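You operate a simulated robot arm through the tools that you are given. There is no shell and no other tool. Be economical: measure what you need, move in short steps, check, and stop when the job is done.

You are at the controls of a simulated robot arm. One attempt, no reset.

Task
Set out the mints in the green bowl on the wooden tray, mid-table.
Fine: tray first, then the bowl; pour them in, stand the jar back and put its lid on; spill and break nothing. Set down upright: mint jar.
Where things are to end (x, y in the base frame): wooden tray within 0.09 m of [1.09, 0.19].

The check looks at the end state, three seconds after you hand in, the way a careful person would. Anything else that was tipped, shoved, dropped, spilled or broken makes it a failure. Lids that push on must go on centred and level and be pressed home; caps that screw on are set level and turned clockwise until they are tight.

Robot
A 7-joint arm with a two-finger parallel gripper, fixed in place. Base frame: the origin is at the foot of the arm, x ahead of it, y to its left, z up. Units: m, rad, N and s.
Its first joint turns from -2.601 to 2.601 rad. Payload 3.5 kg.
The tool frame sits at the grasp point between the pads (the TCP): z along the fingers, y along the line on which they close. The tips reach 0.023 m beyond it. The gripper opens to 0.094 m. The fingers are 0.038 m wide and 0.01 m thick; the gripper's body (0.054 by 0.096 m) begins 0.039 m behind the TCP.
Orientation is that of the tool frame in the base frame, as a unit quaternion [w, x, y, z]. With the fingers straight down and closing along the base's y, the tool's x points along the base's -x, its y along +y and its z along -z.

Tools
- The arm moves only by the tool servo_tool. Its argument "series" is a list of rows, each an object (a shift or turn left out is 0, a gripper value left out holds the last) with "claw": the gripper command, from -1 (fully open) to 1 (shut), values between in proportion; "slide": the shift along the tool's x, y, z in units of 150 mm (1.0 is 150 mm), a list of three; "delta_rot": the turn, a rotation vector about the tool's x, y, z in units of 60 degrees (1.0 is 60 degrees), a list of three. In form: [{"claw": claw, "slide": [tx, ty, tz], "delta_rot": [wx, wy, wz]}, ...]. A call has 1 to 20 rows; each row is the pose to reach, as a shift and turn from the pose commanded when the call began, along the tool's axes at that moment. A call with a number of a shift or a turn outside -1 to 1 is refused whole. Rows are played at 5 a second. More than 0.05 m and 0.15 rad between two rows, or a gripper value outside its range, and nothing of the call is played. Where a pose cannot be reached the arm comes as near as it can. A force on the tool above 50 N (or 10 N above the force at the start of the call, whichever is more), or a blocked arm, ends the call early, and 0.2 s more pass. Each finger travels about 0.153 m/s and halts on what it meets, pressing with about 27 N; the grip force reading is that of the motor and also rises with nothing between the fingers. The clock runs only during rows and for 0.2 s after the last one: add rows that repeat a pose to give the fingers time. It gives the time, the measured TCP pose, the force on the tool (base axes), the opening and the grip force at its end, in the units of the frame above (readings bear some noise), with the torque about the TCP (base axes, N m) and any sound that the robot's microphone picked up.
- Cameras (640 x 400 px; columns grow to the right, rows downward): "scene" is fixed at [0.2192, -0.6495, 1.4899]; the picture's right is [0.80, -0.59, 0.00], its down [-0.31, -0.41, -0.86] and it looks along [0.51, 0.69, -0.52] (base axes); focal length 309 px, centre (320, 200). "wrist" rides on the gripper at [0.086, 0.016, -0.075] in the tool frame; the picture's right is [-0.18, 0.98, 0.00], its down [-0.58, -0.11, -0.81] and it looks along [-0.79, -0.15, 0.59] (tool axes); focal length 243 px, centre (320, 200). There is no depth. A picture from a camera that has moved, and an enlarged one, comes with that camera's place and axes in the base frame and with its lens.
- capture(camera): a new picture of that camera. No time passes.
- enlarge(camera, box): a new picture of the part [left, top, right, bottom] of that camera's present view, enlarged. No time passes.
- job_done(): hands the job in; it is judged then, once.

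Work in short steps. Places have to be worked out from the pictures, the camera data and where the tool is seen: move nearer, look again, correct. Check each grasp and each placing, and mend what went wrong. You have 120 turns and 64 pictures in all, those below and enlarged ones among them. Open the gripper and draw the arm clear of the work before you hand the job in, unless the task says otherwise; then end with one line.

The tools are called after "Emit:" as name(argument=value, ...) on one line, values as JSON. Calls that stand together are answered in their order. servo_tool: Moves the arm, as the interface text tells. Its arguments: {"type":"object","properties":{"series":{"type":"array","items":{"type":"object","properties":{"claw":{"type":"number"},"slide":{"type":"array","items":{"type":"number"}},"delta_rot":{"type":"array","items":{"type":"number"}}}}}},"required":["series"]} The other tools are called the same way: capture (camera) takes a picture; enlarge (camera, box) takes an enlarged picture of a part of a camera's view; job_done () hands the job in.

At the start:

```text
time: 0.0
tool_pos: [0.6868, 0.3953, 1.0749]
tcp_rot: [-0.001, 0.0, 1.0, 0.0]
ft_force: [0.1, -0.7, 0.6]
ft_torque: [-0.04, 0.0, 0.02]
width: 0.0939
gripper_force: 0.0
```

scene: 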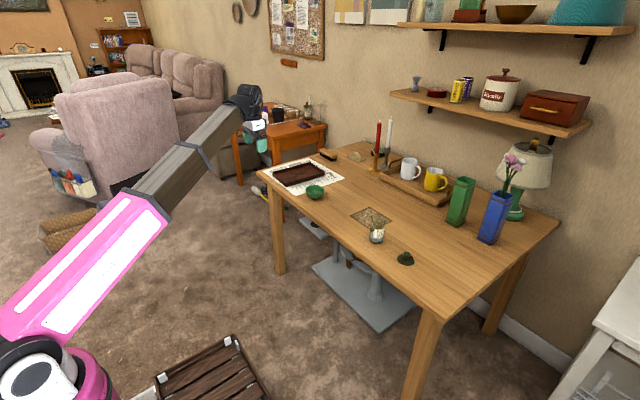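
wrist: 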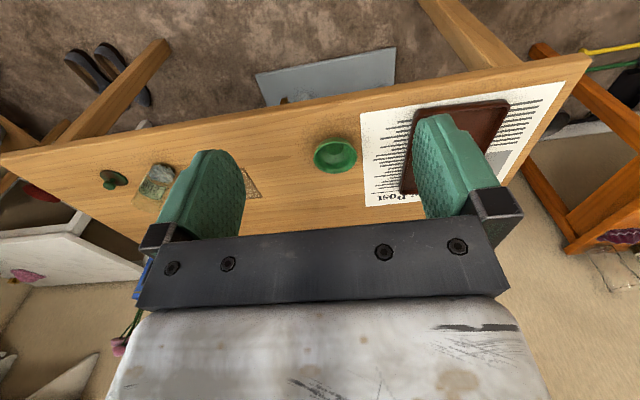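

I'll look closely at the table from the scene camera first.

Emit:
enlarge(camera="scene", box=[250, 120, 410, 220])

Emit:
enlarge(camera="scene", box=[330, 190, 450, 280])

```text
4.00 times, centred on (330, 170) of scene
camera zoom: at [0.2192, -0.6495, 1.4899], right [0.8, -0.59, 0.0], down [-0.31, -0.41, -0.86], along [0.51, 0.69, -0.52], focal length 1236 px, centre (280, 320)
```

zoom: 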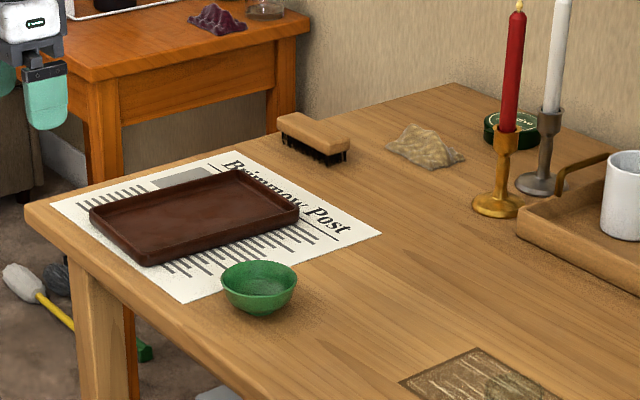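

```text
4.44 times, centred on (390, 235) of scene
camera zoom: at [0.2192, -0.6495, 1.4899], right [0.8, -0.59, 0.0], down [-0.31, -0.41, -0.86], along [0.51, 0.69, -0.52], focal length 1373 px, centre (9, 44)
```

zoom: 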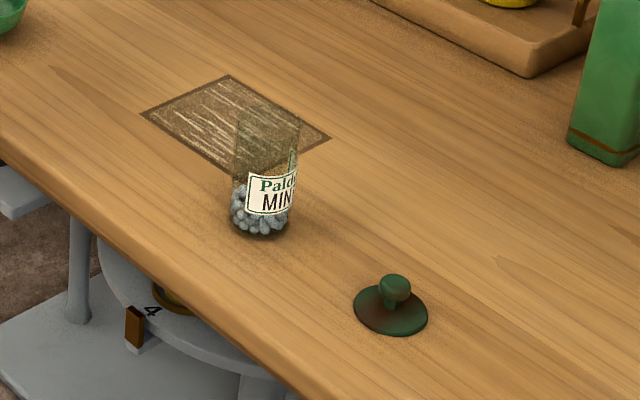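

Rough triangulation puts the table top near z 0.75. I estimate the dark tray centre at (1.0, 0.59), bowl (0.95, 0.38), jar (0.94, -0.04) and lid (0.94, -0.17). I'll move nearer to the tray and look.

Emit:
servo_tool(series=[{"claw": -1, "slide": [-0.1, 0.17, 0.2]}, {"slide": [-0.2, 0.35, 0.4]}, {"slide": [-0.3, 0.5, 0.6]}, {"slide": [-0.42, 0.6, 0.8]}, {"slide": [-0.42, 0.6, 0.8]}])

Emit:
capture(camera="wrist")

Emit:
capture(camera="scene")

```text
time: 1.2
tool_pos: [0.7493, 0.4846, 0.9545]
tcp_rot: [0.0, 0.0, 1.0, 0.001]
ft_force: [-0.1, -0.6, -0.4]
ft_torque: [0.02, 0.01, 0.01]
width: 0.094
gripper_force: 0.0
```

```text
59 pictures are left
camera wrist: at [0.6645, 0.5013, 1.0298], right [0.18, 0.98, 0.0], down [0.58, -0.11, 0.81], along [0.79, -0.15, -0.59], focal length 243 px, centre (320, 200)
```

wrist: 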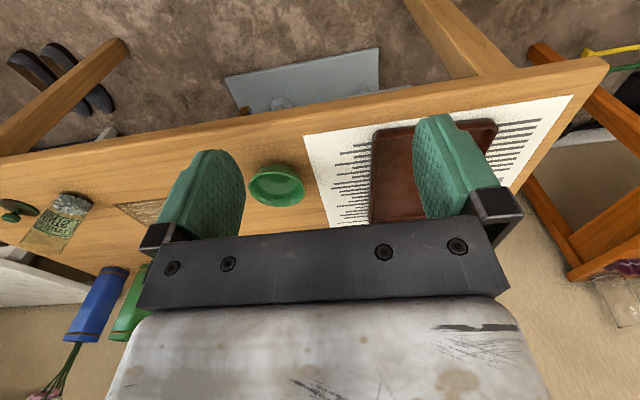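

```text
58 pictures are left
```

scene: 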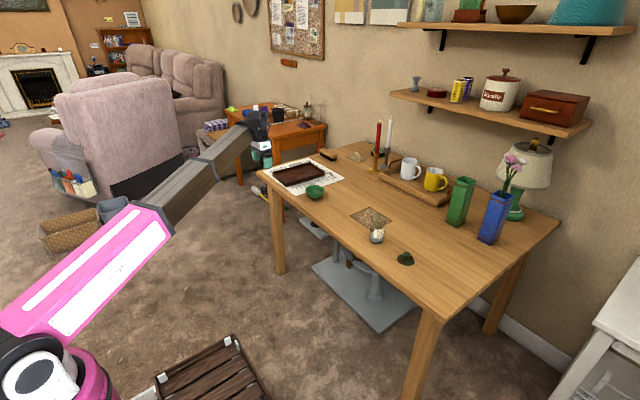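

Using both views, the tray rim is near z 0.752, with its near-right corner at about (0.89, 0.537). I'll flip the tool half a turn so the camera ends up on the upper side when the tool tilts outward. First I'll try a 60° turn.

Emit:
servo_tool(series=[{"delta_rot": [0, 0, 0.14]}, {"delta_rot": [0, 0, 0.28]}, {"delta_rot": [0, 0, 0.42]}, {"delta_rot": [0, 0, 0.56]}, {"delta_rot": [0, 0, 0.7]}, {"delta_rot": [0, 0, 0.84]}, {"delta_rot": [0, 0, 0.98]}, {"delta_rot": [0, 0, 1.0]}, {"delta_rot": [0, 0, 1.0]}])

```text
time: 3.2
tool_pos: [0.7501, 0.4855, 0.954]
tcp_rot: [0.0, 0.501, 0.866, 0.0]
ft_force: [-0.2, 1.1, -0.4]
ft_torque: [0.01, -0.02, -0.01]
width: 0.0939
gripper_force: 0.1
```

The turn worked, so I'll carry on.

Emit:
servo_tool(series=[{"delta_rot": [0, 0, 0.14]}, {"delta_rot": [0, 0, 0.28]}, {"delta_rot": [0, 0, 0.42]}, {"delta_rot": [0, 0, 0.56]}, {"delta_rot": [0, 0, 0.7]}, {"delta_rot": [0, 0, 0.84]}, {"delta_rot": [0, 0, 0.98]}, {"delta_rot": [0, 0, 1.0]}, {"delta_rot": [0, 0, 1.0]}])

Emit:
servo_tool(series=[{"delta_rot": [0, 0, 0.14]}, {"delta_rot": [0, 0, 0.28]}, {"delta_rot": [0, 0, 0.42]}, {"delta_rot": [0, 0, 0.56]}, {"delta_rot": [0, 0, 0.7]}, {"delta_rot": [0, 0, 0.84]}, {"delta_rot": [0, 0, 0.98]}, {"delta_rot": [0, 0, 1.0]}, {"delta_rot": [0, 0, 1.0]}])

```text
time: 5.2
tool_pos: [0.7493, 0.4847, 0.9541]
tcp_rot: [0.0, 0.866, 0.499, 0.001]
ft_force: [-0.6, -0.5, 0.5]
ft_torque: [-0.02, 0.0, 0.02]
width: 0.0936
gripper_force: 0.0
```

```text
time: 7.2
tool_pos: [0.7522, 0.4828, 0.9542]
tcp_rot: [0.0, 0.945, 0.328, 0.0]
ft_force: [-0.2, 0.5, 0.2]
ft_torque: [0.01, 0.0, 0.0]
width: 0.094
gripper_force: 0.0
out of reach, approached as far as the arm can: row 3, 4, 5, 6, 7, 8, 9
```

The last joint stopped at +142°. I'll enlarge the scene view to check for a physical camera body on the wrist before choosing a strategy.

Emit:
enlarge(camera="scene", box=[210, 95, 290, 175])

Emit:
capture(camera="wrist")

```text
5.00 times, centred on (250, 135) of scene
camera zoom: at [0.2192, -0.6495, 1.4899], right [0.8, -0.59, 0.0], down [-0.31, -0.41, -0.86], along [0.51, 0.69, -0.52], focal length 1544 px, centre (670, 525)
```

zoom: 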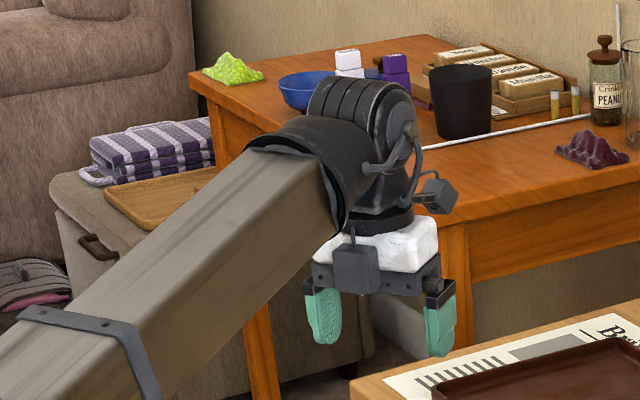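

```text
56 pictures are left
camera wrist: at [0.8304, 0.5239, 1.0298], right [0.46, -0.89, 0.0], down [-0.52, -0.27, 0.81], along [-0.71, -0.37, -0.59], focal length 243 px, centre (320, 200)
```

wrist: 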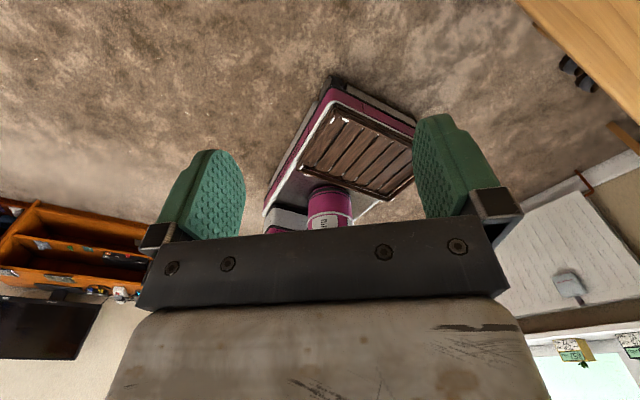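

The right-hand box is the wrist camera, and a smaller box sits on the opposite side. I'll stay with the original (unflipped) roll, so I'm turning back.

Emit:
servo_tool(series=[{"delta_rot": [0, 0, -0.14]}, {"delta_rot": [0, 0, -0.28]}, {"delta_rot": [0, 0, -0.42]}, {"delta_rot": [0, 0, -0.56]}, {"delta_rot": [0, 0, -0.7]}, {"delta_rot": [0, 0, -0.84]}, {"delta_rot": [0, 0, -0.98]}, {"delta_rot": [0, 0, -1.0]}])

Emit:
servo_tool(series=[{"delta_rot": [0, 0, -0.14]}, {"delta_rot": [0, 0, -0.28]}, {"delta_rot": [0, 0, -0.42]}, {"delta_rot": [0, 0, -0.56]}, {"delta_rot": [0, 0, -0.7]}, {"delta_rot": [0, 0, -0.84]}, {"delta_rot": [0, 0, -0.98]}, {"delta_rot": [0, 0, -1.0]}, {"delta_rot": [0, 0, -1.0]}])

```text
time: 9.0
tool_pos: [0.7505, 0.486, 0.9548]
tcp_rot: [0.0, 0.653, 0.757, 0.0]
ft_force: [0.1, -0.2, 0.1]
ft_torque: [0.02, 0.02, -0.01]
width: 0.0941
gripper_force: 0.1
```

```text
time: 11.0
tool_pos: [0.7499, 0.4848, 0.9536]
tcp_rot: [0.0, 0.189, 0.982, 0.0]
ft_force: [-0.3, 0.3, -1.4]
ft_torque: [0.0, 0.0, -0.01]
width: 0.0939
gripper_force: 0.0
```

Emit:
servo_tool(series=[{"delta_rot": [0, 0, -0.14]}, {"delta_rot": [0, 0, -0.28]}, {"delta_rot": [0, 0, -0.363]}, {"delta_rot": [0, 0, -0.363]}])

Emit:
servo_tool(series=[{"delta_rot": [0, -0.14, 0]}, {"delta_rot": [0, -0.28, 0]}, {"delta_rot": [0, -0.42, 0]}, {"delta_rot": [0, -0.56, 0], "slide": [0, -0.1, 0]}, {"delta_rot": [0, -0.667, 0], "slide": [0, -0.2, 0]}, {"delta_rot": [0, -0.667, 0], "slide": [0, -0.2, 0]}])

Emit:
capture(camera="wrist")

```text
time: 12.0
tool_pos: [0.7493, 0.4858, 0.9536]
tcp_rot: [0.001, -0.001, 1.0, 0.001]
ft_force: [0.3, -0.1, 0.0]
ft_torque: [-0.01, 0.0, 0.01]
width: 0.094
gripper_force: 0.0
```

```text
time: 13.4
tool_pos: [0.7493, 0.4559, 0.9527]
tcp_rot: [0.343, 0.0, 0.939, 0.0]
ft_force: [-0.8, -0.4, -0.1]
ft_torque: [-0.02, 0.02, 0.04]
width: 0.0937
gripper_force: 0.1
```

```text
55 pictures are left
camera wrist: at [0.6361, 0.4718, 0.9557], right [0.14, 0.98, 0.12], down [-0.08, -0.11, 0.99], along [0.99, -0.15, 0.06], focal length 243 px, centre (320, 200)
```

wrist: 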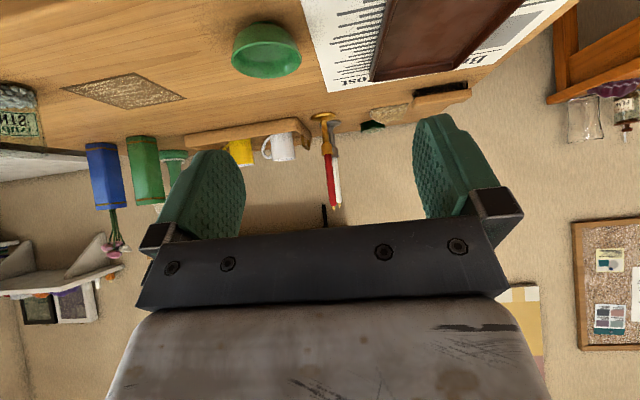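

Tilted 40° and working. The tray's right long wall is visible. I'll move above it, heading for (0.97, 0.54, 0.83).

Emit:
servo_tool(series=[{"slide": [-0.1, 0.09, 0.26]}, {"slide": [-0.2, 0.19, 0.52]}, {"slide": [-0.3, 0.28, 0.787]}, {"slide": [-0.3, 0.28, 0.787]}])

Emit:
servo_tool(series=[{"slide": [-0.1, 0.09, 0.26]}, {"slide": [-0.2, 0.19, 0.52]}, {"slide": [-0.3, 0.28, 0.787]}, {"slide": [-0.3, 0.28, 0.787]}])

Emit:
capture(camera="wrist")

Emit:
enlarge(camera="scene", box=[250, 130, 350, 210])

```text
time: 14.4
tool_pos: [0.8617, 0.4991, 0.8905]
tcp_rot: [0.343, -0.001, 0.939, 0.0]
ft_force: [0.3, -0.3, 0.3]
ft_torque: [0.01, 0.03, -0.01]
width: 0.094
gripper_force: 0.1
```

```text
time: 15.4
tool_pos: [0.9729, 0.5398, 0.8304]
tcp_rot: [0.343, -0.001, 0.939, 0.001]
ft_force: [-0.2, -0.1, -0.7]
ft_torque: [0.01, 0.01, 0.03]
width: 0.094
gripper_force: 0.1
```

```text
54 pictures are left
camera wrist: at [0.8595, 0.5558, 0.8326], right [0.14, 0.98, 0.12], down [-0.07, -0.11, 0.99], along [0.99, -0.15, 0.06], focal length 243 px, centre (320, 200)
```

wrist: 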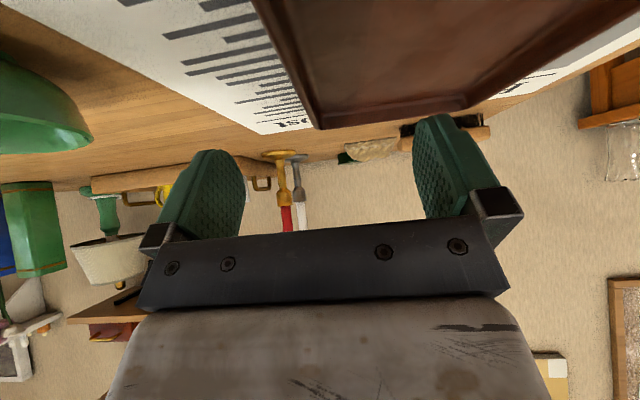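

```text
5.00 times, centred on (300, 170) of scene
camera zoom: at [0.2192, -0.6495, 1.4899], right [0.8, -0.59, 0.0], down [-0.31, -0.41, -0.86], along [0.51, 0.69, -0.52], focal length 1544 px, centre (420, 350)
```

zoom: 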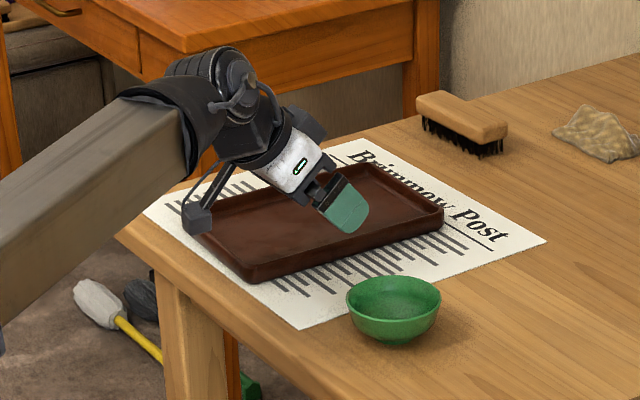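

The reach is fine. I judge the tray's right wall centre at y≈0.531 with the rim near z 0.76. I'll descend in stages to straddle it near mid-length.

Emit:
servo_tool(series=[{"slide": [0.017, -0.03, 0.16]}, {"slide": [0.034, -0.06, 0.32]}, {"slide": [0.034, -0.06, 0.32]}])

Emit:
capture(camera="wrist")

Emit:
enlarge(camera="scene", box=[270, 145, 350, 205])

```text
time: 16.2
tool_pos: [0.9994, 0.5299, 0.792]
tcp_rot: [0.342, 0.0, 0.94, 0.0]
ft_force: [-0.3, -0.2, -0.3]
ft_torque: [0.01, -0.02, -0.02]
width: 0.094
gripper_force: 0.2
```

```text
52 pictures are left
camera wrist: at [0.8856, 0.5466, 0.7935], right [0.14, 0.98, 0.12], down [-0.07, -0.11, 0.99], along [0.99, -0.15, 0.06], focal length 243 px, centre (320, 200)
```

wrist: 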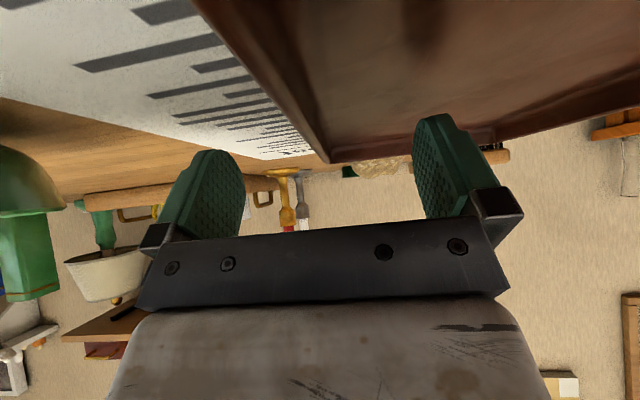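

```text
6.67 times, centred on (310, 175) of scene
camera zoom: at [0.2192, -0.6495, 1.4899], right [0.8, -0.59, 0.0], down [-0.31, -0.41, -0.86], along [0.51, 0.69, -0.52], focal length 2059 px, centre (387, 367)
```

zoom: 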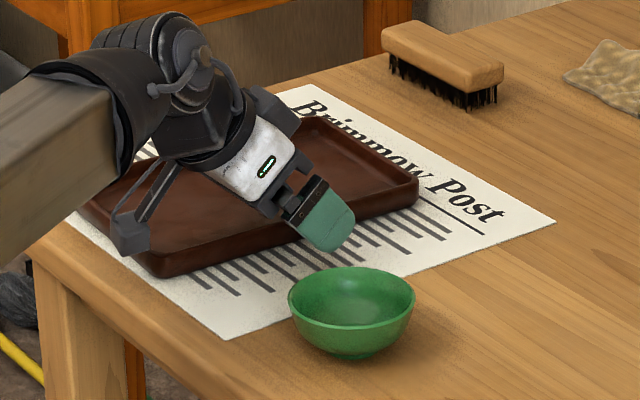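

Rim z looks like about 0.77, with the wall centred between the fingers. I'll descend slowly, watching the force.

Emit:
servo_tool(series=[{"slide": [0.03, 0.01, 0.035]}, {"slide": [0.05, 0.01, 0.06]}, {"slide": [0.073, 0.01, 0.087]}, {"slide": [0.073, 0.01, 0.087]}])

```text
time: 16.9
tool_pos: [0.9989, 0.5312, 0.786]
tcp_rot: [0.348, 0.001, 0.938, 0.004]
ft_force: [-3.1, -4.0, 14.2]
ft_torque: [0.61, 0.04, 0.13]
width: 0.0924
gripper_force: 0.1
stopped in row 3: the force on the tool passed its limit at 57 N (the readings are from after the stop); the commanded pose is now the measured one
```

Contact came from the left (inner) finger touching the tray floor, at about z 0.756. I'll raise 3 mm and close on the wall.

Emit:
servo_tool(series=[{"slide": [-0.015, 0, -0.017]}, {"slide": [-0.015, 0, -0.017]}])

Emit:
enlarge(camera="scene", box=[270, 145, 350, 205])

```text
time: 17.5
tool_pos: [0.9983, 0.5323, 0.7878]
tcp_rot: [0.348, 0.0, 0.938, 0.004]
ft_force: [-0.3, 1.4, 0.2]
ft_torque: [0.0, 0.0, -0.01]
width: 0.0942
gripper_force: 0.0
```

```text
6.67 times, centred on (310, 175) of scene
camera zoom: at [0.2192, -0.6495, 1.4899], right [0.8, -0.59, 0.0], down [-0.31, -0.41, -0.86], along [0.51, 0.69, -0.52], focal length 2059 px, centre (387, 367)
```

zoom: 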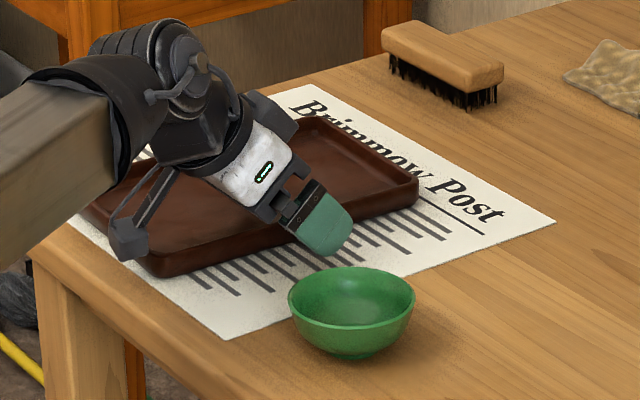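

Emit:
servo_tool(series=[{"claw": 0}, {"claw": 0.5}, {"claw": 1}, {"claw": 1}, {"claw": 1}])

Emit:
capture(camera="wrist")

Emit:
enlarge(camera="scene", box=[270, 145, 350, 205])

```text
time: 18.7
tool_pos: [0.998, 0.5334, 0.7872]
tcp_rot: [0.348, 0.001, 0.937, 0.002]
ft_force: [0.4, 0.0, 1.0]
ft_torque: [-0.09, 0.09, -0.08]
width: 0.006
gripper_force: 27.3
```

```text
49 pictures are left
camera wrist: at [0.8856, 0.5492, 0.7886], right [0.14, 0.98, 0.13], down [-0.08, -0.12, 0.99], along [0.99, -0.15, 0.07], focal length 243 px, centre (320, 200)
```

wrist: 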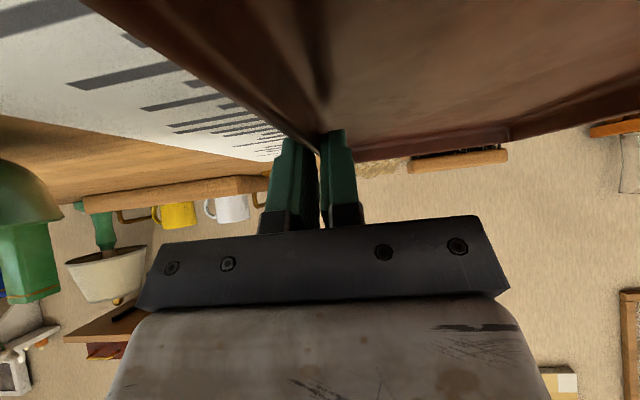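

```text
6.67 times, centred on (310, 175) of scene
camera zoom: at [0.2192, -0.6495, 1.4899], right [0.8, -0.59, 0.0], down [-0.31, -0.41, -0.86], along [0.51, 0.69, -0.52], focal length 2059 px, centre (387, 367)
```

zoom: 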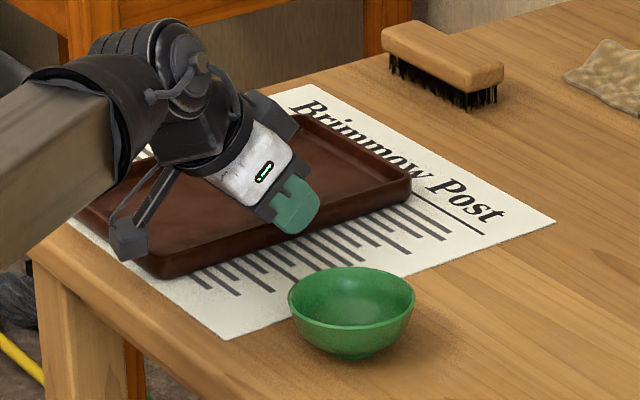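

The wall is gripped (6 mm thick). I'll lift slightly and check.

Emit:
servo_tool(series=[{"slide": [-0.043, 0, -0.05]}, {"slide": [-0.087, 0, -0.1]}, {"slide": [-0.13, 0, -0.15]}, {"slide": [-0.174, 0, -0.202]}, {"slide": [-0.174, 0, -0.202]}])

Emit:
capture(camera="wrist")

Emit:
enlarge(camera="scene", box=[250, 130, 350, 210])

```text
time: 19.9
tool_pos: [0.9987, 0.5317, 0.8274]
tcp_rot: [0.348, -0.001, 0.938, 0.004]
ft_force: [1.3, 0.0, -3.2]
ft_torque: [-0.21, 0.03, -0.02]
width: 0.0055
gripper_force: 26.5
```

```text
47 pictures are left
camera wrist: at [0.8854, 0.5492, 0.8288], right [0.14, 0.98, 0.13], down [-0.08, -0.12, 0.99], along [0.99, -0.15, 0.07], focal length 243 px, centre (320, 200)
```

wrist: 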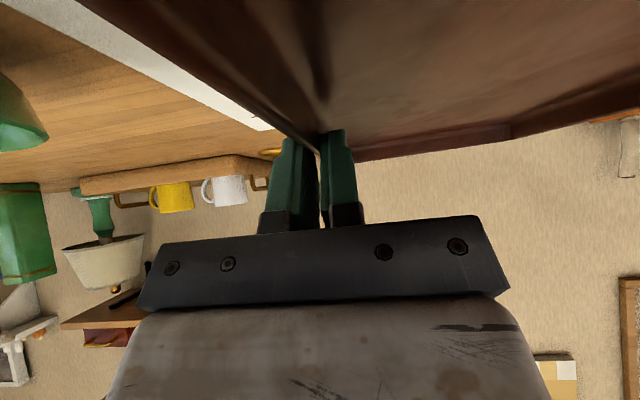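

```text
5.00 times, centred on (300, 170) of scene
camera zoom: at [0.2192, -0.6495, 1.4899], right [0.8, -0.59, 0.0], down [-0.31, -0.41, -0.86], along [0.51, 0.69, -0.52], focal length 1544 px, centre (420, 350)
```

zoom: 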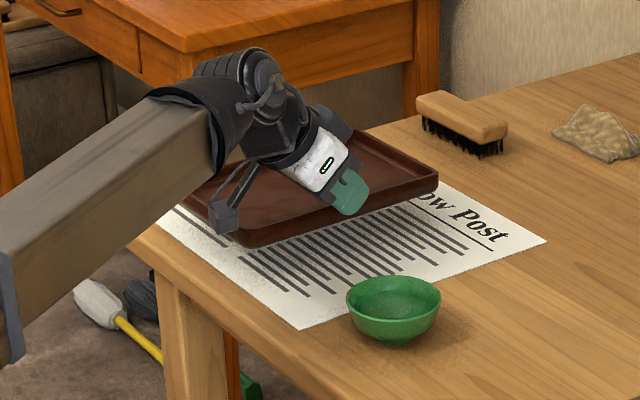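

The tray is lifted level and weighs about 3.2 N. I'll raise it another 4 cm to clear the bowl, then carry it along -y.

Emit:
servo_tool(series=[{"slide": [-0.06, 0, -0.067]}, {"slide": [-0.12, 0, -0.135]}, {"slide": [-0.174, -0.05, -0.202]}, {"slide": [-0.174, -0.2, -0.202]}, {"slide": [-0.174, -0.4, -0.202]}, {"slide": [-0.174, -0.6, -0.202]}, {"slide": [-0.174, -0.8, -0.202]}, {"slide": [-0.174, -0.95, -0.202]}, {"slide": [-0.174, -1.0, -0.202]}])

Emit:
servo_tool(series=[{"slide": [-0.02, -0.1, 0.02]}, {"slide": [-0.05, -0.25, 0.04]}, {"slide": [-0.09, -0.43, 0.08]}, {"slide": [-0.13, -0.6, 0.11]}, {"slide": [-0.17, -0.8, 0.15]}, {"slide": [-0.2, -0.95, 0.17]}, {"slide": [-0.21, -1.0, 0.18]}, {"slide": [-0.21, -1.0, 0.18]}])

Emit:
capture(camera="scene")

```text
time: 21.9
tool_pos: [1.0003, 0.3814, 0.8651]
tcp_rot: [0.349, -0.001, 0.937, 0.004]
ft_force: [-1.2, 0.2, -2.6]
ft_torque: [-0.23, 0.03, 0.0]
width: 0.0059
gripper_force: 27.0
```

```text
time: 23.7
tool_pos: [1.0402, 0.2313, 0.8648]
tcp_rot: [0.348, 0.001, 0.938, 0.003]
ft_force: [0.0, 0.0, -2.5]
ft_torque: [-0.27, 0.02, -0.02]
width: 0.0055
gripper_force: 27.2
```

```text
45 pictures are left
```

scene: 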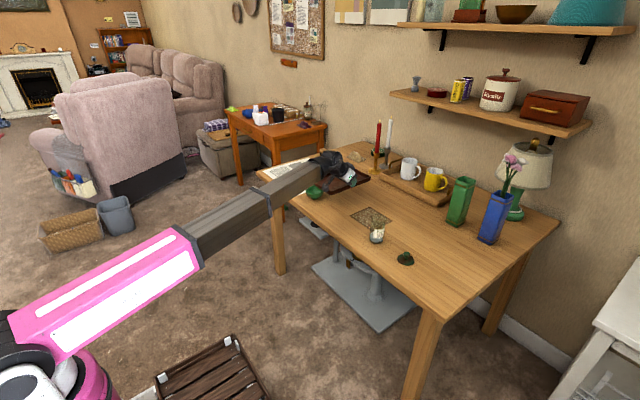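

Now the rest of the way in y, to (1.05, 0.115), before lowering.

Emit:
servo_tool(series=[{"slide": [-0.02, -0.15, 0.02]}, {"slide": [-0.04, -0.35, 0.03]}, {"slide": [-0.05, -0.55, 0.043]}, {"slide": [-0.05, -0.7, 0.043]}, {"slide": [-0.05, -0.775, 0.043]}, {"slide": [-0.05, -0.775, 0.043]}])

Emit:
enlarge(camera="scene", box=[300, 150, 440, 270])

Emit:
capture(camera="wrist")

```text
time: 25.1
tool_pos: [1.0515, 0.1167, 0.867]
tcp_rot: [0.348, 0.001, 0.937, 0.003]
ft_force: [0.3, 0.6, -3.2]
ft_torque: [-0.22, 0.03, 0.0]
width: 0.0058
gripper_force: 26.9
```

```text
3.33 times, centred on (370, 210) of scene
camera zoom: at [0.2192, -0.6495, 1.4899], right [0.8, -0.59, 0.0], down [-0.31, -0.41, -0.86], along [0.51, 0.69, -0.52], focal length 1030 px, centre (153, 167)
```

zoom: 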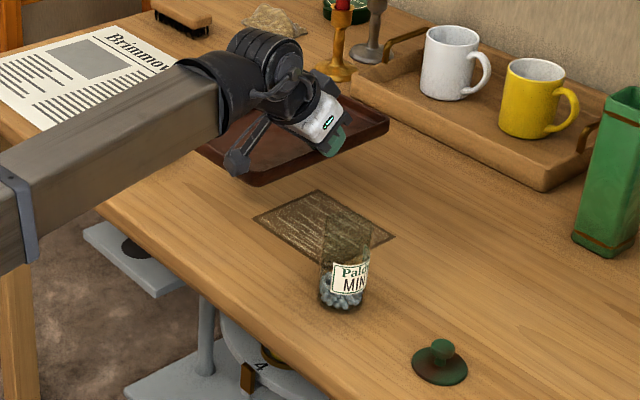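

```text
43 pictures are left
camera wrist: at [0.9378, 0.1325, 0.867], right [0.14, 0.98, 0.13], down [-0.08, -0.12, 0.99], along [0.99, -0.15, 0.07], focal length 243 px, centre (320, 200)
```

wrist: 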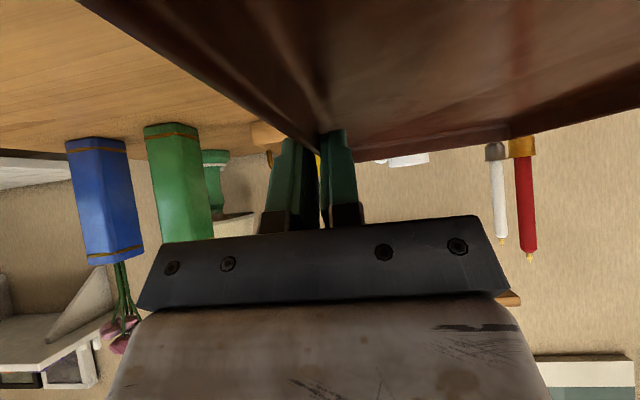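

Position is good: tray centre about (1.05, 0.19). Lowering it now.

Emit:
servo_tool(series=[{"slide": [0.06, 0, 0.07]}, {"slide": [0.13, 0, 0.15]}, {"slide": [0.19, 0, 0.22]}, {"slide": [0.25, 0, 0.29]}, {"slide": [0.29, 0, 0.337]}, {"slide": [0.31, 0, 0.36]}, {"slide": [0.325, 0, 0.378]}, {"slide": [0.335, 0, 0.39]}, {"slide": [0.335, 0, 0.39]}])

Emit:
enlarge(camera="scene", box=[320, 150, 420, 230])

```text
time: 27.1
tool_pos: [1.0511, 0.1164, 0.7881]
tcp_rot: [0.347, 0.001, 0.938, 0.004]
ft_force: [-0.5, 0.9, -2.1]
ft_torque: [-0.13, -0.04, -0.01]
width: 0.0057
gripper_force: 26.7
```

```text
5.00 times, centred on (370, 190) of scene
camera zoom: at [0.2192, -0.6495, 1.4899], right [0.8, -0.59, 0.0], down [-0.31, -0.41, -0.86], along [0.51, 0.69, -0.52], focal length 1544 px, centre (70, 250)
```

zoom: 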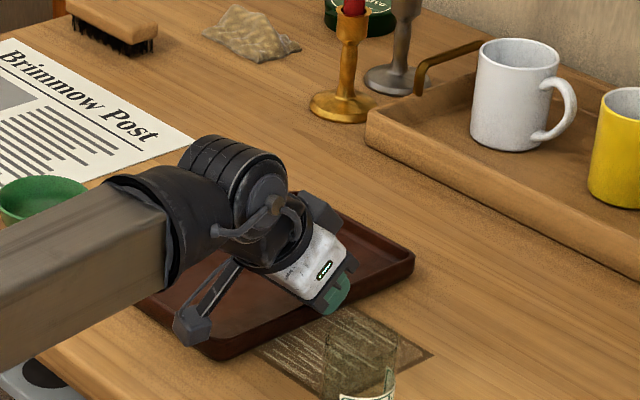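

Force has fallen partway, so the far side is touching. I'll lower 2 mm more, then open.

Emit:
servo_tool(series=[{"slide": [0.006, 0, 0.007]}, {"slide": [0.009, 0, 0.01]}, {"slide": [0.009, 0, 0.01]}])

Emit:
servo_tool(series=[{"claw": 0.7}, {"claw": 0.4}, {"claw": 0.4}])

```text
time: 27.9
tool_pos: [1.051, 0.1156, 0.786]
tcp_rot: [0.349, 0.001, 0.937, 0.003]
ft_force: [3.8, 0.2, 8.8]
ft_torque: [-0.1, 0.76, -0.03]
width: 0.0059
gripper_force: 27.4
```

```text
time: 28.7
tool_pos: [1.052, 0.1165, 0.7856]
tcp_rot: [0.348, 0.001, 0.937, 0.003]
ft_force: [-0.3, -2.0, 3.4]
ft_torque: [0.02, 0.03, 0.01]
width: 0.0275
gripper_force: 0.0
```

Released. I'll rise straight up and look.

Emit:
servo_tool(series=[{"slide": [-0.06, 0, -0.07]}, {"slide": [-0.16, 0, -0.187]}, {"slide": [-0.28, 0, -0.326]}, {"slide": [-0.4, 0, -0.466]}, {"slide": [-0.52, 0, -0.606]}, {"slide": [-0.52, 0, -0.606]}])

Emit:
enlarge(camera="scene", box=[290, 150, 430, 270])

```text
time: 30.1
tool_pos: [1.0514, 0.1149, 0.9057]
tcp_rot: [0.348, 0.001, 0.937, 0.004]
ft_force: [-0.1, 0.9, 1.0]
ft_torque: [-0.02, -0.03, 0.02]
width: 0.0281
gripper_force: 0.0
```

```text
3.33 times, centred on (360, 210) of scene
camera zoom: at [0.2192, -0.6495, 1.4899], right [0.8, -0.59, 0.0], down [-0.31, -0.41, -0.86], along [0.51, 0.69, -0.52], focal length 1030 px, centre (187, 167)
```

zoom: 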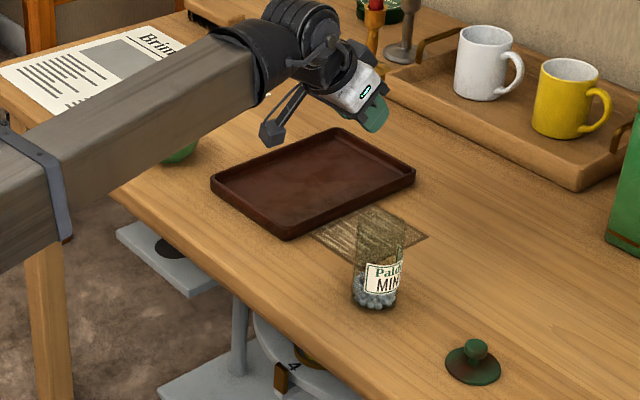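

The tray is placed: centre about (1.04, 0.19), level. Next the bowl at about (0.943, 0.369), rim z about 0.80. I'll move above its right rim, reduce the tilt to 25° and look.

Emit:
servo_tool(series=[{"slide": [0.07, 0.18, -0.06]}, {"slide": [0.14, 0.36, -0.12]}, {"slide": [0.2, 0.54, -0.18]}, {"slide": [0.27, 0.7, -0.235], "claw": -0.2}, {"slide": [0.27, 0.7, -0.235]}])

Emit:
servo_tool(series=[{"slide": [0.07, 0.18, -0.06], "delta_rot": [0, 0.1, 0]}, {"slide": [0.14, 0.36, -0.12], "delta_rot": [0, 0.2, 0]}, {"slide": [0.2, 0.54, -0.18], "delta_rot": [0, 0.26, 0]}, {"slide": [0.27, 0.7, -0.235], "delta_rot": [0, 0.26, 0]}, {"slide": [0.27, 0.7, -0.235], "delta_rot": [0, 0.26, 0]}])

Emit:
capture(camera="wrist")

Emit:
enlarge(camera="scene", box=[270, 130, 370, 210])

```text
time: 31.3
tool_pos: [0.9963, 0.2208, 0.9072]
tcp_rot: [0.347, 0.001, 0.938, 0.003]
ft_force: [-0.6, 0.8, 0.2]
ft_torque: [0.01, -0.04, 0.0]
width: 0.0564
gripper_force: 0.0
```

```text
time: 32.5
tool_pos: [0.9435, 0.3263, 0.9076]
tcp_rot: [0.216, 0.0, 0.976, 0.003]
ft_force: [0.2, 0.4, 0.1]
ft_torque: [0.01, 0.0, 0.04]
width: 0.0563
gripper_force: 0.1
```

```text
40 pictures are left
camera wrist: at [0.8347, 0.342, 0.9396], right [0.17, 0.98, 0.08], down [0.19, -0.12, 0.98], along [0.97, -0.15, -0.2], focal length 243 px, centre (320, 200)
```

wrist: 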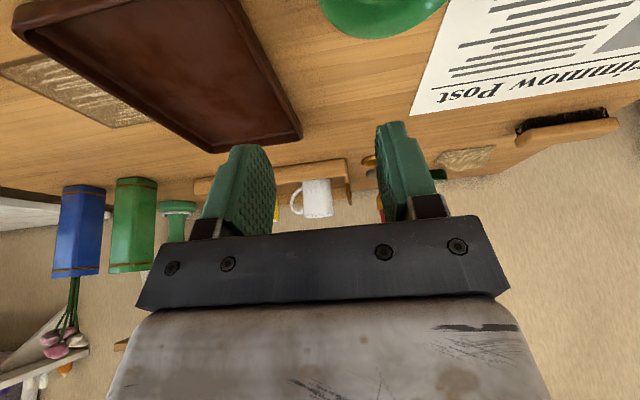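

```text
5.00 times, centred on (320, 170) of scene
camera zoom: at [0.2192, -0.6495, 1.4899], right [0.8, -0.59, 0.0], down [-0.31, -0.41, -0.86], along [0.51, 0.69, -0.52], focal length 1544 px, centre (320, 350)
```

zoom: 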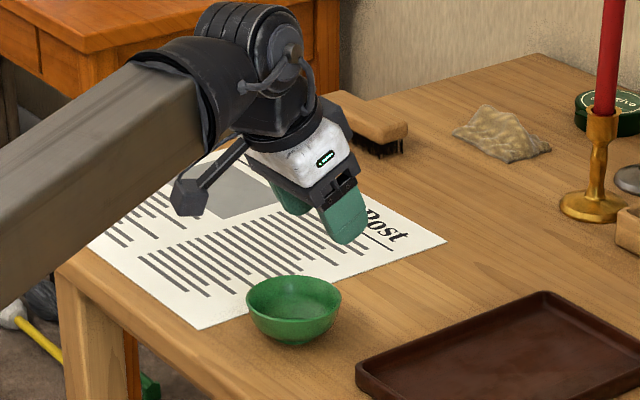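

The bowl centre measures about (0.939, 0.368). I'll descend over its right rim with one finger inside and one outside.

Emit:
servo_tool(series=[{"slide": [0.08, 0.003, 0.17]}, {"slide": [0.16, 0.003, 0.34]}, {"slide": [0.22, 0.003, 0.45]}, {"slide": [0.25, 0.003, 0.52]}, {"slide": [0.281, 0.003, 0.58]}, {"slide": [0.281, 0.003, 0.58]}])

Emit:
capture(camera="wrist")

Emit:
enlarge(camera="scene", box=[280, 155, 350, 210])

```text
time: 33.9
tool_pos: [0.9427, 0.3251, 0.812]
tcp_rot: [0.218, 0.0, 0.976, 0.004]
ft_force: [0.7, 0.1, 0.2]
ft_torque: [0.0, 0.0, 0.04]
width: 0.0565
gripper_force: 0.0
```

```text
38 pictures are left
camera wrist: at [0.8331, 0.3422, 0.8433], right [0.17, 0.98, 0.08], down [0.18, -0.12, 0.98], along [0.97, -0.15, -0.2], focal length 243 px, centre (320, 200)
```

wrist: 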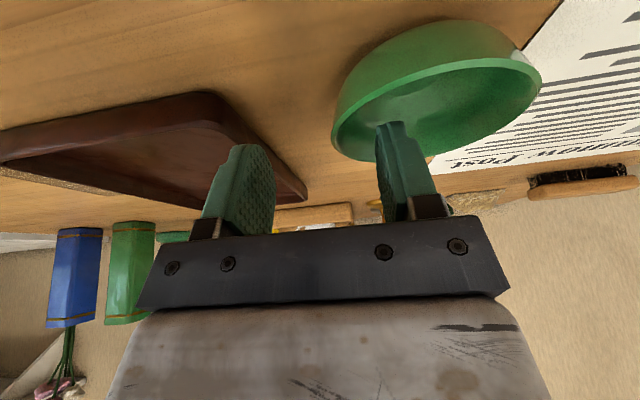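

```text
7.27 times, centred on (315, 182) of scene
camera zoom: at [0.2192, -0.6495, 1.4899], right [0.8, -0.59, 0.0], down [-0.31, -0.41, -0.86], along [0.51, 0.69, -0.52], focal length 2246 px, centre (356, 327)
```

zoom: 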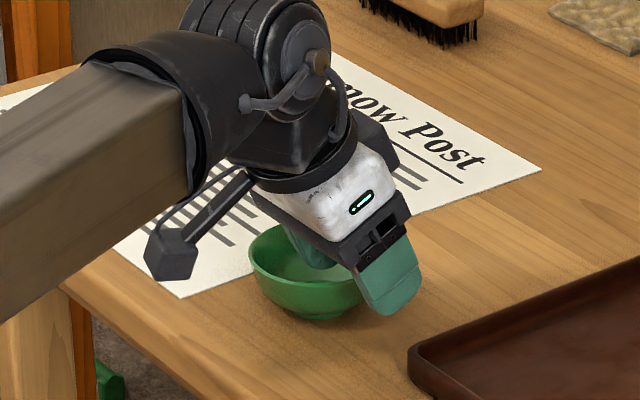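

The inner finger is inside the bowl. I'll go down 5 mm more, then close gently.

Emit:
servo_tool(series=[{"slide": [0.014, 0.02, 0.03]}, {"slide": [0.014, 0.02, 0.03]}, {"claw": 0.3, "slide": [0.014, 0.02, 0.03]}, {"claw": 0.6, "slide": [0.014, 0.02, 0.03]}, {"claw": 1, "slide": [0.014, 0.02, 0.03]}, {"claw": 1, "slide": [0.014, 0.02, 0.03]}, {"claw": 1, "slide": [0.014, 0.02, 0.03]}])

Emit:
capture(camera="wrist")

```text
time: 35.5
tool_pos: [0.9421, 0.3299, 0.8061]
tcp_rot: [0.217, 0.0, 0.976, 0.004]
ft_force: [2.7, 1.7, 6.3]
ft_torque: [0.22, 0.03, -0.09]
width: 0.007
gripper_force: 27.1
```

```text
36 pictures are left
camera wrist: at [0.833, 0.3457, 0.8386], right [0.17, 0.98, 0.09], down [0.18, -0.12, 0.98], along [0.97, -0.15, -0.2], focal length 243 px, centre (320, 200)
```

wrist: 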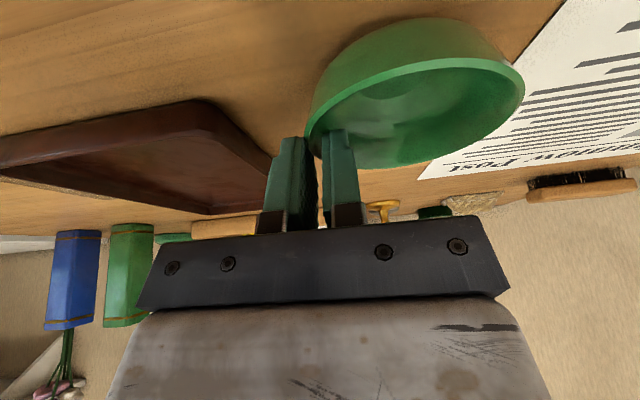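

Bowl gripped. I'll lift it and check.

Emit:
servo_tool(series=[{"slide": [-0.03, 0, -0.07]}, {"slide": [-0.09, 0, -0.19]}, {"slide": [-0.17, 0, -0.37]}, {"slide": [-0.253, 0, -0.544]}, {"slide": [-0.253, 0, -0.544]}])

Emit:
enlarge(camera="scene", box=[280, 130, 380, 210])

```text
time: 36.7
tool_pos: [0.9411, 0.3282, 0.8969]
tcp_rot: [0.217, 0.0, 0.976, 0.003]
ft_force: [0.2, 0.6, -1.0]
ft_torque: [-0.06, 0.01, 0.0]
width: 0.005
gripper_force: 26.9
```

```text
5.00 times, centred on (330, 170) of scene
camera zoom: at [0.2192, -0.6495, 1.4899], right [0.8, -0.59, 0.0], down [-0.31, -0.41, -0.86], along [0.51, 0.69, -0.52], focal length 1544 px, centre (270, 350)
```

zoom: 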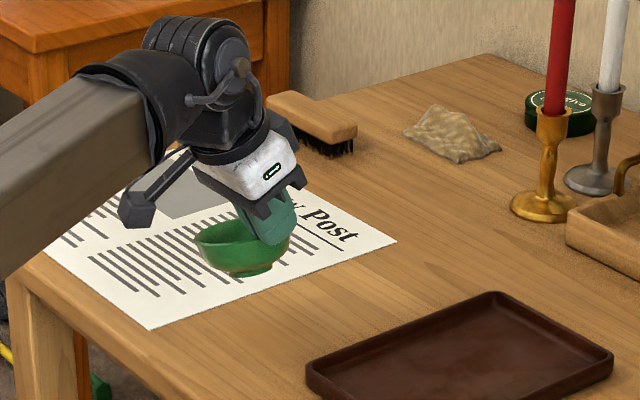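

Emit:
capture(camera="wrist")

```text
34 pictures are left
camera wrist: at [0.8328, 0.3437, 0.9283], right [0.17, 0.98, 0.08], down [0.19, -0.12, 0.98], along [0.97, -0.15, -0.2], focal length 243 px, centre (320, 200)
```

wrist: 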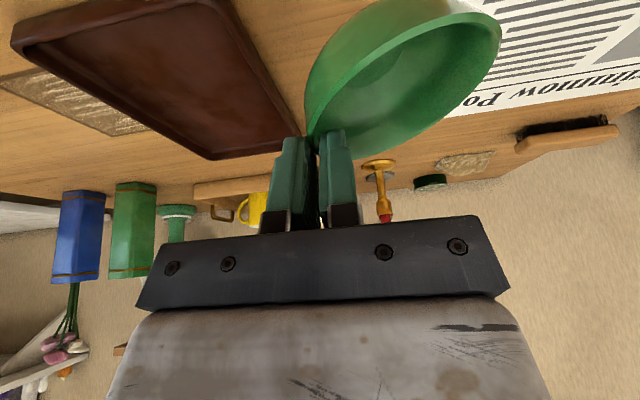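

Bowl is tilted about 15° in the grip, with its left side low. I'll carry it over the tray and turn the tool 15° about base x to level it.

Emit:
servo_tool(series=[{"slide": [-0.04, -0.1, 0.02]}, {"slide": [-0.08, -0.28, 0.04]}, {"slide": [-0.14, -0.45, 0.07]}, {"slide": [-0.19, -0.6, 0.09]}, {"slide": [-0.19, -0.6, 0.09]}])

Emit:
servo_tool(series=[{"slide": [-0.04, -0.1, 0.02], "delta_rot": [-0.06, 0, 0.03]}, {"slide": [-0.08, -0.28, 0.04], "delta_rot": [-0.12, 0, 0.06]}, {"slide": [-0.14, -0.45, 0.07], "delta_rot": [-0.18, 0, 0.085]}, {"slide": [-0.19, -0.6, 0.09], "delta_rot": [-0.227, 0, 0.106]}, {"slide": [-0.19, -0.6, 0.09], "delta_rot": [-0.227, 0, 0.106]}])

Emit:
capture(camera="wrist")

Emit:
enlarge(camera="scene", box=[300, 140, 400, 220])

```text
time: 37.9
tool_pos: [0.973, 0.2373, 0.897]
tcp_rot: [0.217, 0.0, 0.976, 0.003]
ft_force: [-0.7, 0.2, -1.3]
ft_torque: [0.0, 0.0, 0.01]
width: 0.0048
gripper_force: 26.8
```

```text
time: 39.1
tool_pos: [1.0045, 0.1493, 0.895]
tcp_rot: [0.215, 0.028, 0.967, 0.132]
ft_force: [0.0, 0.5, -1.6]
ft_torque: [-0.04, -0.02, 0.0]
width: 0.0048
gripper_force: 27.6
```

```text
33 pictures are left
camera wrist: at [0.896, 0.157, 0.9297], right [0.17, 0.93, 0.34], down [0.19, -0.36, 0.91], along [0.97, -0.09, -0.23], focal length 243 px, centre (320, 200)
```

wrist: 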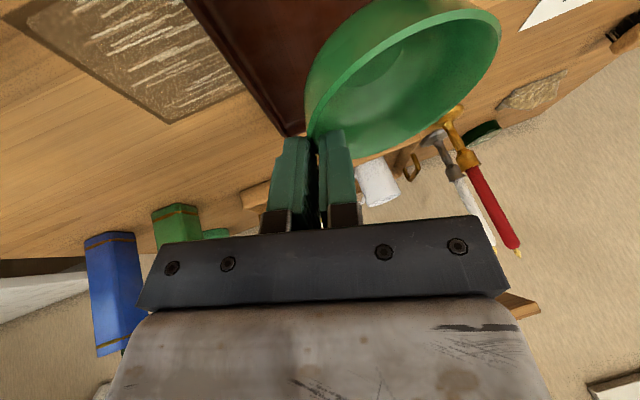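

```text
5.00 times, centred on (350, 180) of scene
camera zoom: at [0.2192, -0.6495, 1.4899], right [0.8, -0.59, 0.0], down [-0.31, -0.41, -0.86], along [0.51, 0.69, -0.52], focal length 1544 px, centre (170, 300)
```

zoom: 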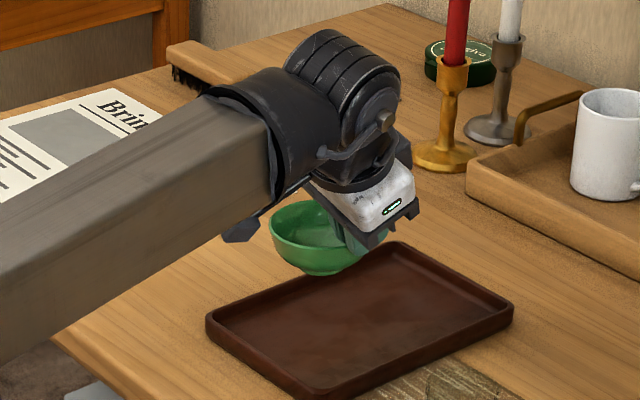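

The bowl is level over the tray. I'll lower it slowly.

Emit:
servo_tool(series=[{"slide": [0.06, -0.04, 0.13]}, {"slide": [0.13, -0.08, 0.27]}, {"slide": [0.18, -0.115, 0.39]}, {"slide": [0.2, -0.127, 0.43]}, {"slide": [0.21, -0.133, 0.45]}, {"slide": [0.218, -0.138, 0.468]}, {"slide": [0.218, -0.138, 0.468]}])

Emit:
enlarge(camera="scene", box=[310, 150, 410, 230])

```text
time: 40.7
tool_pos: [1.0027, 0.1496, 0.8156]
tcp_rot: [0.215, 0.028, 0.967, 0.131]
ft_force: [0.5, 0.1, 0.3]
ft_torque: [0.0, -0.04, 0.02]
width: 0.0045
gripper_force: 27.0
```

```text
5.00 times, centred on (360, 190) of scene
camera zoom: at [0.2192, -0.6495, 1.4899], right [0.8, -0.59, 0.0], down [-0.31, -0.41, -0.86], along [0.51, 0.69, -0.52], focal length 1544 px, centre (120, 250)
```

zoom: 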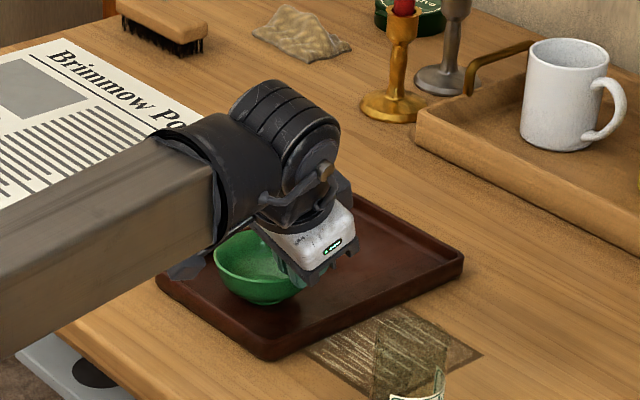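

Contact: the weight has gone off the gripper. Opening slightly and rising straight up.

Emit:
servo_tool(series=[{"slide": [0.003, -0.002, 0.007]}, {"slide": [0.003, -0.002, 0.007], "claw": 0.8}, {"slide": [0.003, -0.002, 0.007], "claw": 0.55}, {"slide": [0.003, -0.002, 0.007], "claw": 0.55}])

Emit:
servo_tool(series=[{"slide": [-0.05, 0.033, -0.11]}, {"slide": [-0.12, 0.078, -0.26]}, {"slide": [-0.22, 0.14, -0.47]}, {"slide": [-0.3, 0.19, -0.64]}, {"slide": [-0.3, 0.19, -0.64]}])

Emit:
enlarge(camera="scene", box=[310, 150, 430, 270])

```text
time: 41.7
tool_pos: [1.0041, 0.1511, 0.8147]
tcp_rot: [0.215, 0.029, 0.967, 0.131]
ft_force: [-0.1, 0.1, 0.0]
ft_torque: [-0.01, 0.02, 0.02]
width: 0.0212
gripper_force: 0.0
```

```text
time: 42.9
tool_pos: [1.0028, 0.1506, 0.924]
tcp_rot: [0.215, 0.029, 0.967, 0.131]
ft_force: [-0.6, 0.7, 0.0]
ft_torque: [-0.01, 0.01, 0.04]
width: 0.0211
gripper_force: 0.1
```

```text
3.33 times, centred on (370, 210) of scene
camera zoom: at [0.2192, -0.6495, 1.4899], right [0.8, -0.59, 0.0], down [-0.31, -0.41, -0.86], along [0.51, 0.69, -0.52], focal length 1030 px, centre (153, 167)
```

zoom: 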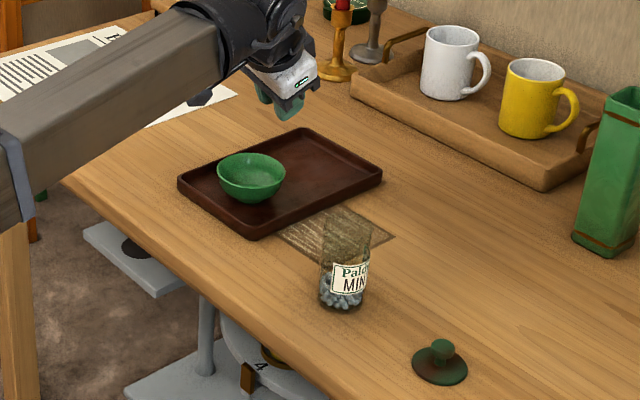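

The bowl stands level on the tray. Now I'll undo the side turn and swing back toward the jar.

Emit:
servo_tool(series=[{"slide": [0.13, -0.13, -0.1], "delta_rot": [0.06, 0, -0.03]}, {"slide": [0.27, -0.27, -0.2], "delta_rot": [0.12, 0, -0.06]}, {"slide": [0.4, -0.4, -0.31], "delta_rot": [0.18, 0, -0.085]}, {"slide": [0.543, -0.547, -0.415], "delta_rot": [0.227, 0, -0.106], "claw": -0.9}, {"slide": [0.543, -0.547, -0.415], "delta_rot": [0.227, 0, -0.106]}])

Emit:
servo_tool(series=[{"slide": [0.16, -0.12, -0.06], "delta_rot": [0, -0.1, 0]}, {"slide": [0.32, -0.24, -0.11], "delta_rot": [0, -0.2, 0]}, {"slide": [0.48, -0.36, -0.17], "delta_rot": [0, -0.32, 0]}, {"slide": [0.64, -0.5, -0.22], "delta_rot": [0, -0.43, 0]}, {"slide": [0.68, -0.56, -0.25], "delta_rot": [0, -0.5, 0]}, {"slide": [0.68, -0.56, -0.25], "delta_rot": [0, -0.5, 0]}])

Emit:
capture(camera="wrist")

```text
time: 44.1
tool_pos: [0.9045, 0.0647, 0.9217]
tcp_rot: [0.217, 0.0, 0.976, 0.003]
ft_force: [-0.3, -0.1, -0.8]
ft_torque: [0.01, 0.02, -0.04]
width: 0.0895
gripper_force: 0.1
```

```text
time: 45.5
tool_pos: [0.7962, -0.0223, 0.9115]
tcp_rot: [0.463, 0.001, 0.886, 0.004]
ft_force: [-0.3, 0.3, -0.3]
ft_torque: [-0.02, 0.04, -0.01]
width: 0.0894
gripper_force: 0.0
```

```text
29 pictures are left
camera wrist: at [0.6867, -0.0045, 0.8842], right [0.1, 0.98, 0.16], down [-0.33, -0.12, 0.94], along [0.94, -0.15, 0.31], focal length 243 px, centre (320, 200)
```

wrist: 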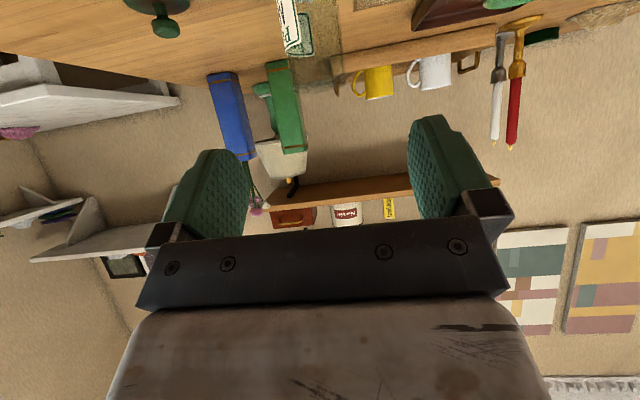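

Emit:
enlarge(camera="wrist", box=[220, 0, 400, 110])

```text
3.56 times, centred on (310, 55) of wrist
camera zoom: at [0.6867, -0.0045, 0.8842], right [0.1, 0.98, 0.16], down [-0.33, -0.12, 0.94], along [0.94, -0.15, 0.31], focal length 863 px, centre (356, 716)
```

zoom: 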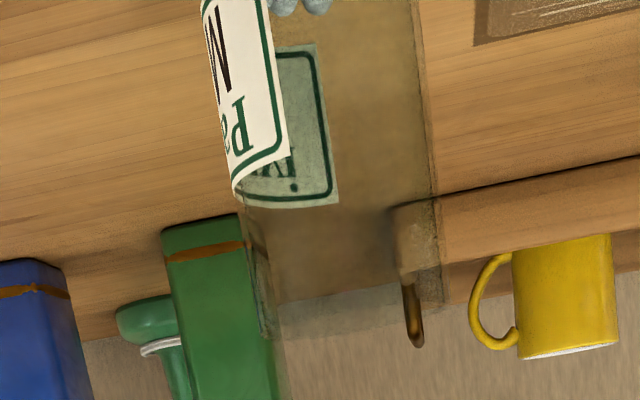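

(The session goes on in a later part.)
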